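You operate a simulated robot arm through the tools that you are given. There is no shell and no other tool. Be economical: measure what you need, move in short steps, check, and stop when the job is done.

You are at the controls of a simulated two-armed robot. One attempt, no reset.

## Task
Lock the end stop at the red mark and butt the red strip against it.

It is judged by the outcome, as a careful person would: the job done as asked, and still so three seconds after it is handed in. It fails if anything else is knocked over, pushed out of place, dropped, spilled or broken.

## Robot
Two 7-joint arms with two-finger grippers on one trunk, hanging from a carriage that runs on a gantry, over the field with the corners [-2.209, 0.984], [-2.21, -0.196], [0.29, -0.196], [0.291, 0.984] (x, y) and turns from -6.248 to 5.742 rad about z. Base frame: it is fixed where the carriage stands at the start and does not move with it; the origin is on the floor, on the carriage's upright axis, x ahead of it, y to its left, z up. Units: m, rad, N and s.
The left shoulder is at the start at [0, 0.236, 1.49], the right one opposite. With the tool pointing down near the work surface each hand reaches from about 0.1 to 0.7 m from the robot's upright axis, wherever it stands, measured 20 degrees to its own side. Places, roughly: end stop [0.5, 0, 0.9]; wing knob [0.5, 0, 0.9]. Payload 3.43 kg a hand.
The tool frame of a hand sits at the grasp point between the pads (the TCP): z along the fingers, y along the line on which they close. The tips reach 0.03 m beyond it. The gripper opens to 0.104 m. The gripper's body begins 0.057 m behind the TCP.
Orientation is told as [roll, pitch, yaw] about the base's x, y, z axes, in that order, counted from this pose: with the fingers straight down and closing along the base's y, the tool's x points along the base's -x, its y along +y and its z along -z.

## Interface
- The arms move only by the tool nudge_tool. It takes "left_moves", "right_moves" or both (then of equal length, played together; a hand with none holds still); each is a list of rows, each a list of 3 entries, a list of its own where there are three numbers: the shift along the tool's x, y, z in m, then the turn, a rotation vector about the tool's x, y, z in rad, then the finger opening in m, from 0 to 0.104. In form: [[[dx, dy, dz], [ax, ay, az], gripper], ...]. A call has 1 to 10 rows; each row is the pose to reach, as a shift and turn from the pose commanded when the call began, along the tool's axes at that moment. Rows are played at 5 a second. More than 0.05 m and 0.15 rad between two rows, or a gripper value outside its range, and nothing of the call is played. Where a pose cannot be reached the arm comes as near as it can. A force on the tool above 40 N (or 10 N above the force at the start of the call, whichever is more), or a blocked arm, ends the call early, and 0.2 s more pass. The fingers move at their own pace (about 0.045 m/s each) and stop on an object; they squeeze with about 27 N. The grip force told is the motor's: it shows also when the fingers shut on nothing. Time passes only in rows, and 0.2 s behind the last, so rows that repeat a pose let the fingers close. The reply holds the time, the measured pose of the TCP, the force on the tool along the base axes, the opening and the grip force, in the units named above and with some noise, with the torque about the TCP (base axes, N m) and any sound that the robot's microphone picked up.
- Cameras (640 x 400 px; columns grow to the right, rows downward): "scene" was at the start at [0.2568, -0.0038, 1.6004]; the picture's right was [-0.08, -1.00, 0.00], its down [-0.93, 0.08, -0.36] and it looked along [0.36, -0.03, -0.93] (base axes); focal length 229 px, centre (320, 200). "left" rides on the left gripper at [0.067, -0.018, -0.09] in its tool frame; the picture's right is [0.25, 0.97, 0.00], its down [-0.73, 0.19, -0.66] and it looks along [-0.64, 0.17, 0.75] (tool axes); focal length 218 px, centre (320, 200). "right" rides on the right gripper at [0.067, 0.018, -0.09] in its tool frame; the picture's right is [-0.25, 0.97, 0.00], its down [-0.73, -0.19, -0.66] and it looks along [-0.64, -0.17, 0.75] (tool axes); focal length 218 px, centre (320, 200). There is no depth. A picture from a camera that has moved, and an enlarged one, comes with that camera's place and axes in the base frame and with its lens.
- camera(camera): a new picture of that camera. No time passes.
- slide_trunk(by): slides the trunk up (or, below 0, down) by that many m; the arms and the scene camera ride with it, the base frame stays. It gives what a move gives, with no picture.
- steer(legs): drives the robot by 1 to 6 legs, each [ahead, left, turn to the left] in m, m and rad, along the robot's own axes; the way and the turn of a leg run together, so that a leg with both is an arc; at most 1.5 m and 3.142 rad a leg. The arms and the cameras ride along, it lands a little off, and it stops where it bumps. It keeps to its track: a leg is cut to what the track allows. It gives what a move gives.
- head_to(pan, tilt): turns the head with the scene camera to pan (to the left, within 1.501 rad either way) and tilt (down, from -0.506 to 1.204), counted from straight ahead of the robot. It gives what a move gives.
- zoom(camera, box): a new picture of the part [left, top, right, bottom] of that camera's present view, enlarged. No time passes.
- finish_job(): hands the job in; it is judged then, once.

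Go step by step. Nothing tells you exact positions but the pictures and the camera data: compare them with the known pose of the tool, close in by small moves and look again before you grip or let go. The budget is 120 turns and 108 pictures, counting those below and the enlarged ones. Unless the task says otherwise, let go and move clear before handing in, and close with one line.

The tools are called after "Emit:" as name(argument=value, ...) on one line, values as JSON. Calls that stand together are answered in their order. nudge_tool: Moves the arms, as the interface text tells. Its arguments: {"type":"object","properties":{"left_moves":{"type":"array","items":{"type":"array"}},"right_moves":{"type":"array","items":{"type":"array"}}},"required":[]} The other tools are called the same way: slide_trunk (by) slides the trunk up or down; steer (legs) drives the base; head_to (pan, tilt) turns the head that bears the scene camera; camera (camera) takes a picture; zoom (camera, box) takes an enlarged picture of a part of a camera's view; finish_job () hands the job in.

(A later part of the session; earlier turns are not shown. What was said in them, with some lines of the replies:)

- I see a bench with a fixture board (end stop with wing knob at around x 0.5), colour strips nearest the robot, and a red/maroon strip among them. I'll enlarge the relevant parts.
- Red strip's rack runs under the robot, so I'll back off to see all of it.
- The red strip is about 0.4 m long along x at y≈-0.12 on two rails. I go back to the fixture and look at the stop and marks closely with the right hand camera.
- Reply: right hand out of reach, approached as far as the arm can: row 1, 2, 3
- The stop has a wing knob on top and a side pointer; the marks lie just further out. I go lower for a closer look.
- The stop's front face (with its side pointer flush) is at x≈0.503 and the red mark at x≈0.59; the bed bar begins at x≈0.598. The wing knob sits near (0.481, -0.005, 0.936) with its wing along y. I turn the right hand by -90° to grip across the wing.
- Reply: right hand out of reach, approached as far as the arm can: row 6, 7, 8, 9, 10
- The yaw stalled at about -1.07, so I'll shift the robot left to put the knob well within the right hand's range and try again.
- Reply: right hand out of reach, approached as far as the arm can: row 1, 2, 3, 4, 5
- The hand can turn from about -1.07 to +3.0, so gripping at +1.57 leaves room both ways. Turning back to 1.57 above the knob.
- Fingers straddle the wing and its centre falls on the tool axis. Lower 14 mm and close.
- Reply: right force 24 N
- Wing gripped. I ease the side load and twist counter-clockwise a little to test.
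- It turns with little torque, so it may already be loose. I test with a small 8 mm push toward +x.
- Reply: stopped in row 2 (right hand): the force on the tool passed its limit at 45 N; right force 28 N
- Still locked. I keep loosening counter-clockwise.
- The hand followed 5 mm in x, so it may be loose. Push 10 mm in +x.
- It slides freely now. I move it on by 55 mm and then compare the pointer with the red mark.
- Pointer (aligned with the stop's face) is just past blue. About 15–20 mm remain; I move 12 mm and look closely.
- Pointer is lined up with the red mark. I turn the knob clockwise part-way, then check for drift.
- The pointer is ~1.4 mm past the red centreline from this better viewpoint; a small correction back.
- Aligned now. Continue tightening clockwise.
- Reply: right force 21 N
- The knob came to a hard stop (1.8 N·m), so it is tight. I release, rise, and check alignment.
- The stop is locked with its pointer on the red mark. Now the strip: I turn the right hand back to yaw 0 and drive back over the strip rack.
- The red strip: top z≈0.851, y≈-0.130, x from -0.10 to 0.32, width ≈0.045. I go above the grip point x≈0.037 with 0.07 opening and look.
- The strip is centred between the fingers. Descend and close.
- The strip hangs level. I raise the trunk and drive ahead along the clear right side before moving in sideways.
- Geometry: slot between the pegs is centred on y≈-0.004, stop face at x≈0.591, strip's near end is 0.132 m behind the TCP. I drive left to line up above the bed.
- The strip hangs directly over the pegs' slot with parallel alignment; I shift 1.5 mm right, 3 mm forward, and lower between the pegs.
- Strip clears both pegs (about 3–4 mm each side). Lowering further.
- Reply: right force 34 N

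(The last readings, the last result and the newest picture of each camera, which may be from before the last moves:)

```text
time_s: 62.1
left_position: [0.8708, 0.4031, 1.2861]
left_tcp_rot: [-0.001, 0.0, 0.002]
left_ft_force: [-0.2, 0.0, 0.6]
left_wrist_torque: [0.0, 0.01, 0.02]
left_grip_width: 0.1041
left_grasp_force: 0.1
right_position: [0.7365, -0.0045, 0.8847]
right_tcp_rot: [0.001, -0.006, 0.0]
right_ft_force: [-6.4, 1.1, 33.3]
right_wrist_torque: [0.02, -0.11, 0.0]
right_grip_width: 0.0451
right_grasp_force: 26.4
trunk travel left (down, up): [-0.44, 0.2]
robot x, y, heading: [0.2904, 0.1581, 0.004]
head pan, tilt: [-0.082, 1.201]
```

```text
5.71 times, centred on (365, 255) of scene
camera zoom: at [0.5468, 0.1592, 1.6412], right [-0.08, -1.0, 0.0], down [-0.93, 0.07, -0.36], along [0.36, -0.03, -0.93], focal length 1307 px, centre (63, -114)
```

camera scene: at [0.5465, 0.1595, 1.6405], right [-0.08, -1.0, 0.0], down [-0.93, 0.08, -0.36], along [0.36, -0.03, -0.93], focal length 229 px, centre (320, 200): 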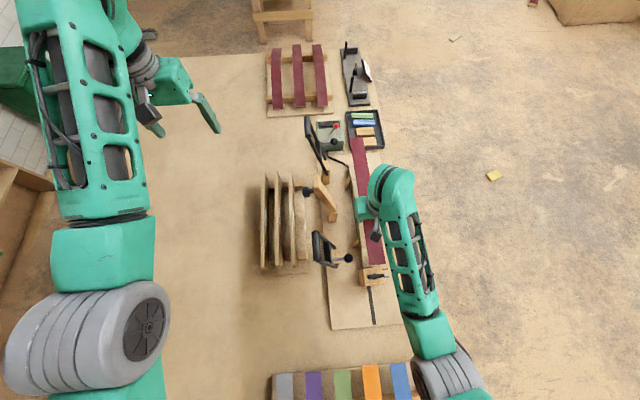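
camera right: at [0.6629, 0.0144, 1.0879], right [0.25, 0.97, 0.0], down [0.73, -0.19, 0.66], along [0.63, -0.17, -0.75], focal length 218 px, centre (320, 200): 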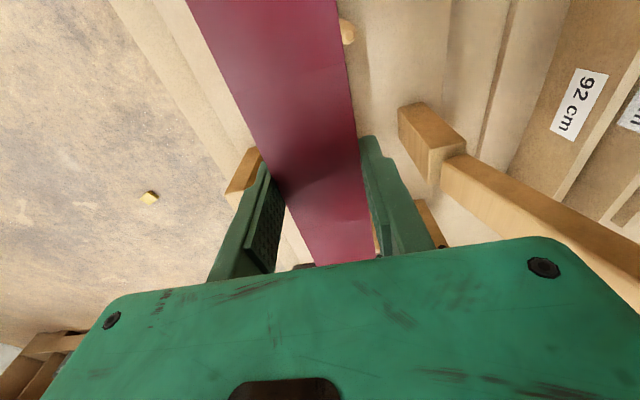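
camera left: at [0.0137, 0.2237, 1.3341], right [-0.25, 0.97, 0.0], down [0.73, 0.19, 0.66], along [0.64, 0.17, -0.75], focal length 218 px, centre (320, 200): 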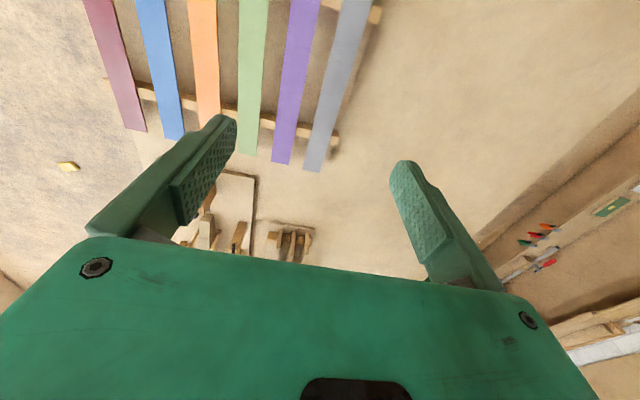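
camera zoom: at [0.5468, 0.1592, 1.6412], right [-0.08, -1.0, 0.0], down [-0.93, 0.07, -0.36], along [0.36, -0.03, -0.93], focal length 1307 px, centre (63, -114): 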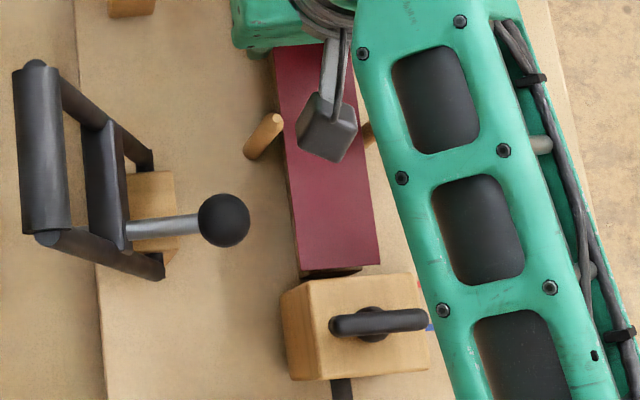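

Contact: 33 N up at TCP z 0.885 — the strip likely rests on the bed. I ease up 3 mm and check.

Emit:
nudge_tool(right_moves=[[[0, 0, -0.003], [0, 0, 0], 0.03], [[0, 0, -0.003], [0, 0, 0], 0.03]])

Emit:
camera(camera="left")

Emit:
zoom(camera="scene", box=[330, 120, 410, 200])

```text
time_s: 62.7
left_position: [0.8725, 0.4036, 1.2842]
left_tcp_rot: [-0.001, -0.002, 0.001]
left_ft_force: [-0.2, 0.2, -0.2]
left_wrist_torque: [-0.04, -0.02, 0.0]
left_grip_width: 0.104
left_grasp_force: 0.2
right_position: [0.7361, -0.0039, 0.8854]
right_tcp_rot: [-0.002, -0.002, 0.004]
right_ft_force: [7.0, 2.1, 18.0]
right_wrist_torque: [0.09, -0.13, -0.01]
right_grip_width: 0.0445
right_grasp_force: 27.6
trunk travel left (down, up): [-0.44, 0.2]
robot x, y, heading: [0.2878, 0.1637, 0.0]
head pan, tilt: [-0.082, 1.201]
```

```text
39 pictures are left
camera left: at [0.8037, 0.3878, 1.375], right [-0.25, 0.97, 0.0], down [0.73, 0.19, 0.66], along [0.64, 0.17, -0.75], focal length 218 px, centre (320, 200)
```

left: 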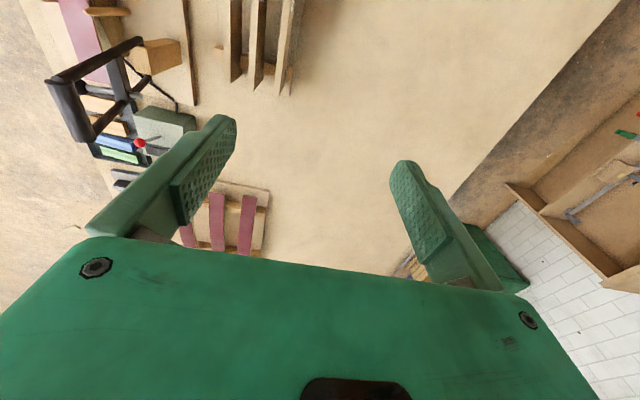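

```text
5.00 times, centred on (370, 160) of scene
camera zoom: at [0.5477, 0.1595, 1.6408], right [-0.08, -1.0, 0.0], down [-0.93, 0.07, -0.36], along [0.36, -0.03, -0.93], focal length 1144 px, centre (70, 400)
```

zoom: 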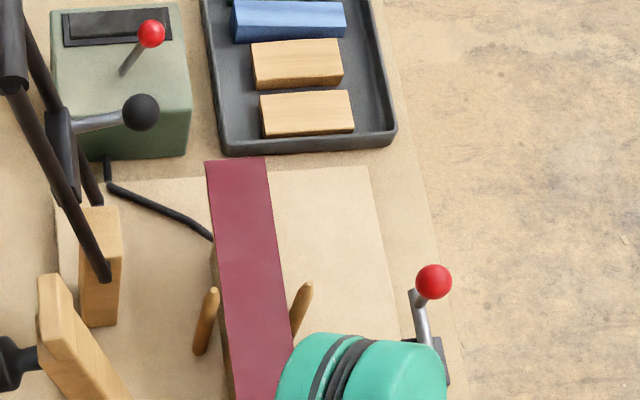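

The strip sits on the bed between the pegs, about 8 mm from the stop. I unload slightly and slide it toward the stop (-x) in small steps.

Emit:
nudge_tool(right_moves=[[[0, 0, -0.002], [0, 0, 0], 0.03], [[0.002, 0, -0.002], [0, 0, 0], 0.03], [[0.004, 0, -0.002], [0, 0, 0], 0.03], [[0.006, 0, -0.002], [0, 0, 0], 0.03]])

Emit:
zoom(camera="scene", box=[350, 250, 390, 290])

```text
time_s: 63.7
left_position: [0.872, 0.404, 1.2852]
left_tcp_rot: [0.0, -0.001, 0.001]
left_ft_force: [0.5, -0.2, 0.3]
left_wrist_torque: [-0.03, -0.04, 0.04]
left_grip_width: 0.1038
left_grasp_force: 0.0
right_position: [0.7282, -0.0056, 0.8866]
right_tcp_rot: [-0.001, 0.002, 0.004]
right_ft_force: [8.0, -0.4, 0.0]
right_wrist_torque: [0.0, 0.02, 0.06]
right_grip_width: 0.0447
right_grasp_force: 27.0
trunk travel left (down, up): [-0.44, 0.2]
robot x, y, heading: [0.2893, 0.1601, -0.004]
head pan, tilt: [-0.082, 1.201]
```

```text
10.00 times, centred on (370, 270) of scene
camera zoom: at [0.5473, 0.1594, 1.6405], right [-0.08, -1.0, 0.0], down [-0.93, 0.07, -0.36], along [0.36, -0.03, -0.93], focal length 2287 px, centre (-180, -500)
```

zoom: 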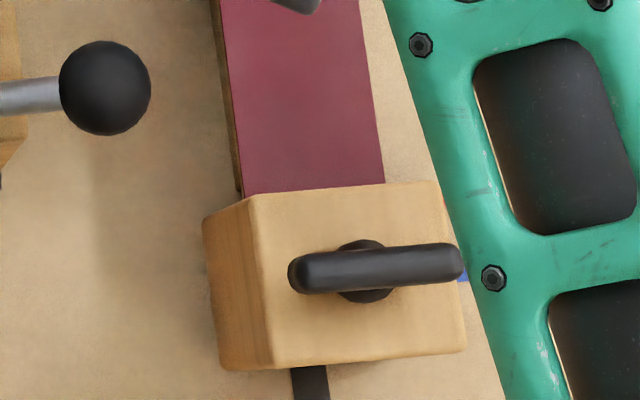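

8 N resistance has appeared, likely contact with the stop. A further 2 mm to confirm.

Emit:
nudge_tool(right_moves=[[[0.001, 0, 0], [0, 0, 0], 0.03], [[0.002, 0, 0], [0, 0, 0], 0.03], [[0.002, 0, 0], [0, 0, 0], 0.03]])

Emit:
zoom(camera="scene", box=[340, 120, 390, 170])

```text
time_s: 64.5
left_position: [0.8715, 0.4041, 1.2852]
left_tcp_rot: [-0.001, -0.001, 0.001]
left_ft_force: [0.1, 0.3, 0.4]
left_wrist_torque: [-0.02, 0.0, 0.03]
left_grip_width: 0.1039
left_grasp_force: 0.1
right_position: [0.7275, -0.0039, 0.8865]
right_tcp_rot: [-0.002, -0.001, 0.001]
right_ft_force: [11.5, -0.7, -0.6]
right_wrist_torque: [0.02, -0.09, -0.02]
right_grip_width: 0.0446
right_grasp_force: 27.4
trunk travel left (down, up): [-0.44, 0.2]
robot x, y, heading: [0.2924, 0.1633, 0.002]
head pan, tilt: [-0.082, 1.201]
```

```text
8.00 times, centred on (365, 145) of scene
camera zoom: at [0.5476, 0.1595, 1.6409], right [-0.08, -1.0, 0.0], down [-0.93, 0.08, -0.36], along [0.36, -0.03, -0.93], focal length 1830 px, centre (-40, 640)
```

zoom: 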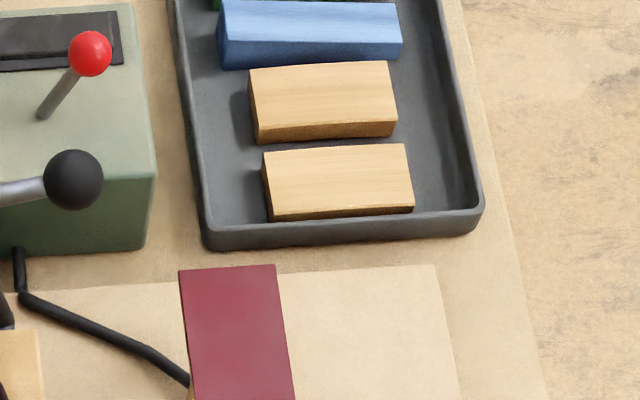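

Firm contact with the stop. I set it down gently (2 mm), keep light push, and open the fingers.

Emit:
nudge_tool(right_moves=[[[0, 0, 0.001], [0, 0, 0], 0.03], [[0, 0, 0.002], [0, 0, 0], 0.03], [[0, 0, 0.002], [0, 0, 0], 0.03]])

Emit:
nudge_tool(right_moves=[[[0, 0, 0], [0, 0, 0], 0.05], [[0, 0, 0], [0, 0, 0], 0.056], [[0, 0, 0], [0, 0, 0], 0.06], [[0, 0, 0], [0, 0, 0], 0.06]])

Emit:
camera(camera="right")

Emit:
zoom(camera="scene", box=[330, 120, 410, 290])

```text
time_s: 65.3
left_position: [0.8728, 0.4032, 1.2859]
left_tcp_rot: [0.0, 0.0, 0.002]
left_ft_force: [-0.5, -0.2, 0.3]
left_wrist_torque: [-0.02, 0.0, 0.0]
left_grip_width: 0.104
left_grasp_force: 0.0
right_position: [0.7273, -0.0049, 0.8841]
right_tcp_rot: [-0.003, -0.003, 0.002]
right_ft_force: [13.0, 0.2, -0.3]
right_wrist_torque: [-0.01, 0.04, -0.02]
right_grip_width: 0.0449
right_grasp_force: 27.1
trunk travel left (down, up): [-0.44, 0.2]
robot x, y, heading: [0.2895, 0.1663, 0.003]
head pan, tilt: [-0.082, 1.201]
```

```text
time_s: 66.3
left_position: [0.8708, 0.4032, 1.285]
left_tcp_rot: [0.001, -0.001, 0.001]
left_ft_force: [-0.9, 0.2, 0.0]
left_wrist_torque: [0.02, -0.02, 0.06]
left_grip_width: 0.104
left_grasp_force: 0.0
right_position: [0.7235, -0.0052, 0.8839]
right_tcp_rot: [-0.002, 0.003, 0.003]
right_ft_force: [-0.6, 0.2, -0.1]
right_wrist_torque: [0.02, -0.01, 0.01]
right_grip_width: 0.0602
right_grasp_force: 0.1
trunk travel left (down, up): [-0.44, 0.2]
robot x, y, heading: [0.2908, 0.1623, 0.001]
head pan, tilt: [-0.082, 1.201]
```

```text
35 pictures are left
camera right: at [0.6574, 0.0136, 0.9736], right [0.25, 0.97, 0.0], down [0.73, -0.19, 0.66], along [0.63, -0.17, -0.76], focal length 218 px, centre (320, 200)
```

right: 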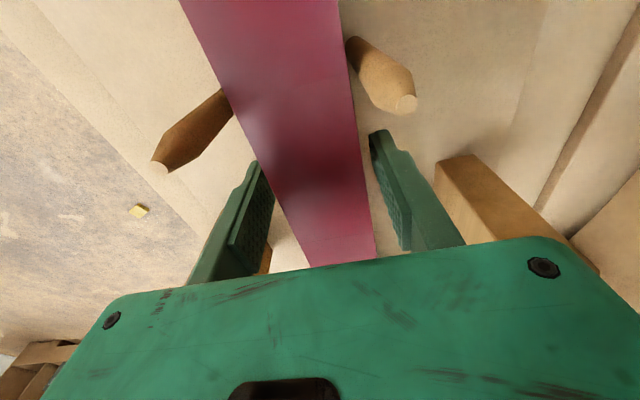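

```text
2.35 times, centred on (370, 205) of scene
camera zoom: at [0.5465, 0.1595, 1.6404], right [-0.08, -1.0, 0.0], down [-0.93, 0.08, -0.36], along [0.36, -0.03, -0.93], focal length 538 px, centre (202, 188)
```

zoom: 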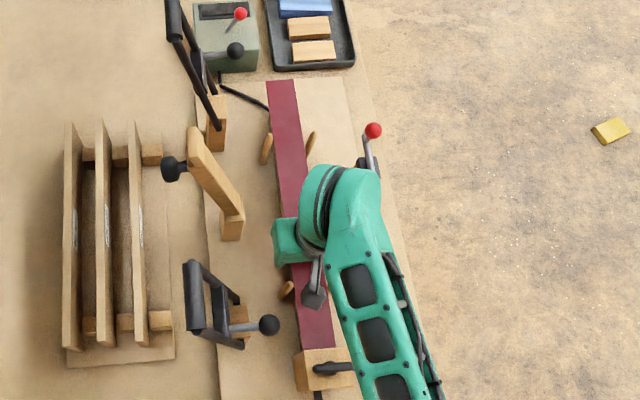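

Released. Raise straight up and inspect.

Emit:
nudge_tool(right_moves=[[[0, 0, -0.02], [0, 0, 0], 0.06], [[0, 0, -0.05], [0, 0, 0], 0.065], [[0, 0, -0.09], [0, 0, 0], 0.065], [[0, 0, -0.12], [0, 0, 0], 0.065]])

Emit:
camera(camera="right")

Emit:
slide_trunk(by=0.2)

Emit:
camera(camera="right")

```text
time_s: 67.3
left_position: [0.8709, 0.404, 1.284]
left_tcp_rot: [-0.002, 0.001, 0.002]
left_ft_force: [-0.5, -0.2, -0.6]
left_wrist_torque: [-0.01, 0.02, 0.01]
left_grip_width: 0.1041
left_grasp_force: 0.0
right_position: [0.7235, -0.0052, 1.0034]
right_tcp_rot: [-0.001, 0.001, 0.001]
right_ft_force: [-0.5, -0.5, 0.3]
right_wrist_torque: [-0.01, 0.03, -0.03]
right_grip_width: 0.0649
right_grasp_force: 0.0
trunk travel left (down, up): [-0.44, 0.2]
robot x, y, heading: [0.2893, 0.1626, -0.001]
head pan, tilt: [-0.082, 1.201]
```

```text
33 pictures are left
camera right: at [0.6575, 0.0129, 1.0937], right [0.25, 0.97, 0.0], down [0.73, -0.19, 0.66], along [0.63, -0.17, -0.76], focal length 218 px, centre (320, 200)
```

right: 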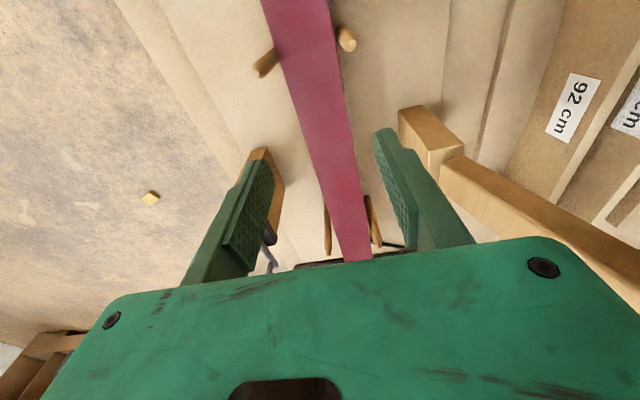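

```text
time_s: 69.4
left_position: [0.8697, 0.4045, 1.4847]
left_tcp_rot: [0.0, 0.0, 0.002]
left_ft_force: [0.1, -0.6, -0.1]
left_wrist_torque: [0.01, 0.03, -0.04]
left_grip_width: 0.1039
left_grasp_force: 0.1
right_position: [0.7238, -0.0043, 1.2042]
right_tcp_rot: [-0.002, 0.002, 0.001]
right_ft_force: [0.6, -0.9, -0.7]
right_wrist_torque: [-0.01, -0.02, 0.04]
right_grip_width: 0.0649
right_grasp_force: 0.0
trunk travel left (down, up): [-0.64, 0.0]
robot x, y, heading: [0.2864, 0.165, 0.003]
head pan, tilt: [-0.082, 1.201]
```

```text
32 pictures are left
camera right: at [0.6575, 0.013, 1.2934], right [0.25, 0.97, 0.0], down [0.73, -0.19, 0.66], along [0.63, -0.17, -0.76], focal length 218 px, centre (320, 200)
```

right: 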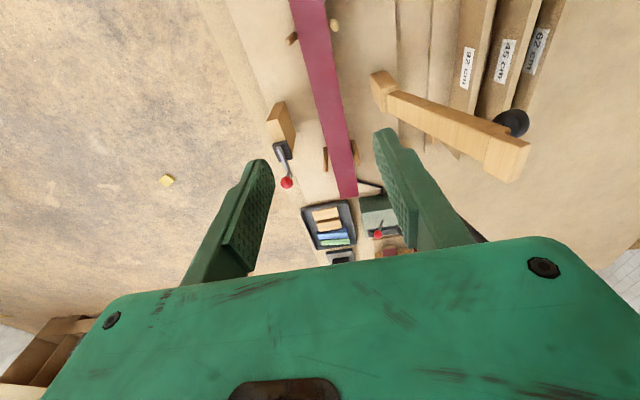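

Strip lies between all four pegs. I back up a little so the wrist camera looks straight down at the joint with the stop.

Emit:
steer(legs=[[-0.066, 0, 0]])

Emit:
zoom(camera="right", box=[260, 0, 360, 60])

Emit:
camera(camera="scene")

```text
time_s: 70.4
left_position: [0.8064, 0.404, 1.4852]
left_tcp_rot: [0.0, -0.001, 0.001]
left_ft_force: [0.2, 0.7, 0.6]
left_wrist_torque: [0.03, 0.01, 0.0]
left_grip_width: 0.1038
left_grasp_force: 0.0
right_position: [0.6586, -0.0053, 1.2036]
right_tcp_rot: [-0.003, 0.003, 0.002]
right_ft_force: [0.4, 0.5, 0.2]
right_wrist_torque: [-0.01, -0.01, 0.03]
right_grip_width: 0.0649
right_grasp_force: 0.1
trunk travel left (down, up): [-0.64, 0.0]
robot x, y, heading: [0.2273, 0.1653, 0.003]
head pan, tilt: [-0.082, 1.201]
```

```text
6.40 times, centred on (310, 30) of right
camera zoom: at [0.5923, 0.013, 1.2936], right [0.25, 0.97, 0.0], down [0.73, -0.19, 0.66], along [0.63, -0.17, -0.75], focal length 1397 px, centre (384, 1288)
```

zoom: 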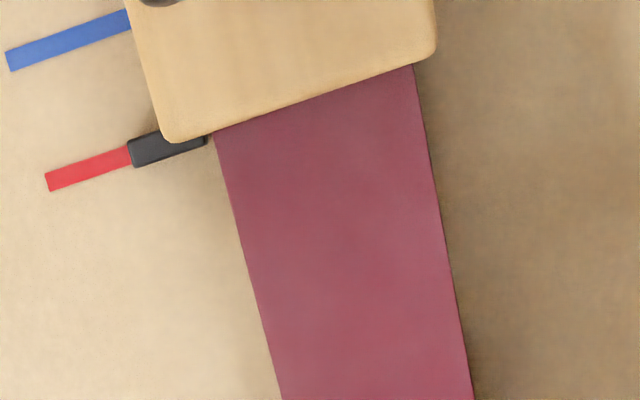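

```text
30 pictures are left
camera scene: at [0.4811, 0.1595, 1.8404], right [-0.08, -1.0, 0.0], down [-0.93, 0.07, -0.36], along [0.36, -0.03, -0.93], focal length 229 px, centre (320, 200)
```

scene: 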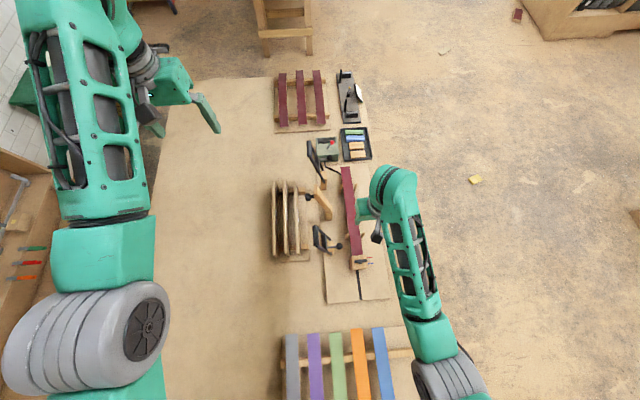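

From straight above, the pointer is in line with the red mark and the strip's end meets the stop's face with no gap. Both hands are clear, so I hand in.

Emit:
finish_job()

```text
The job is handed in.
```

The end stop is locked with its pointer on the red mark, and the red strip lies between the four pegs with its end butted against the stop. I saw nothing else moved or knocked over.
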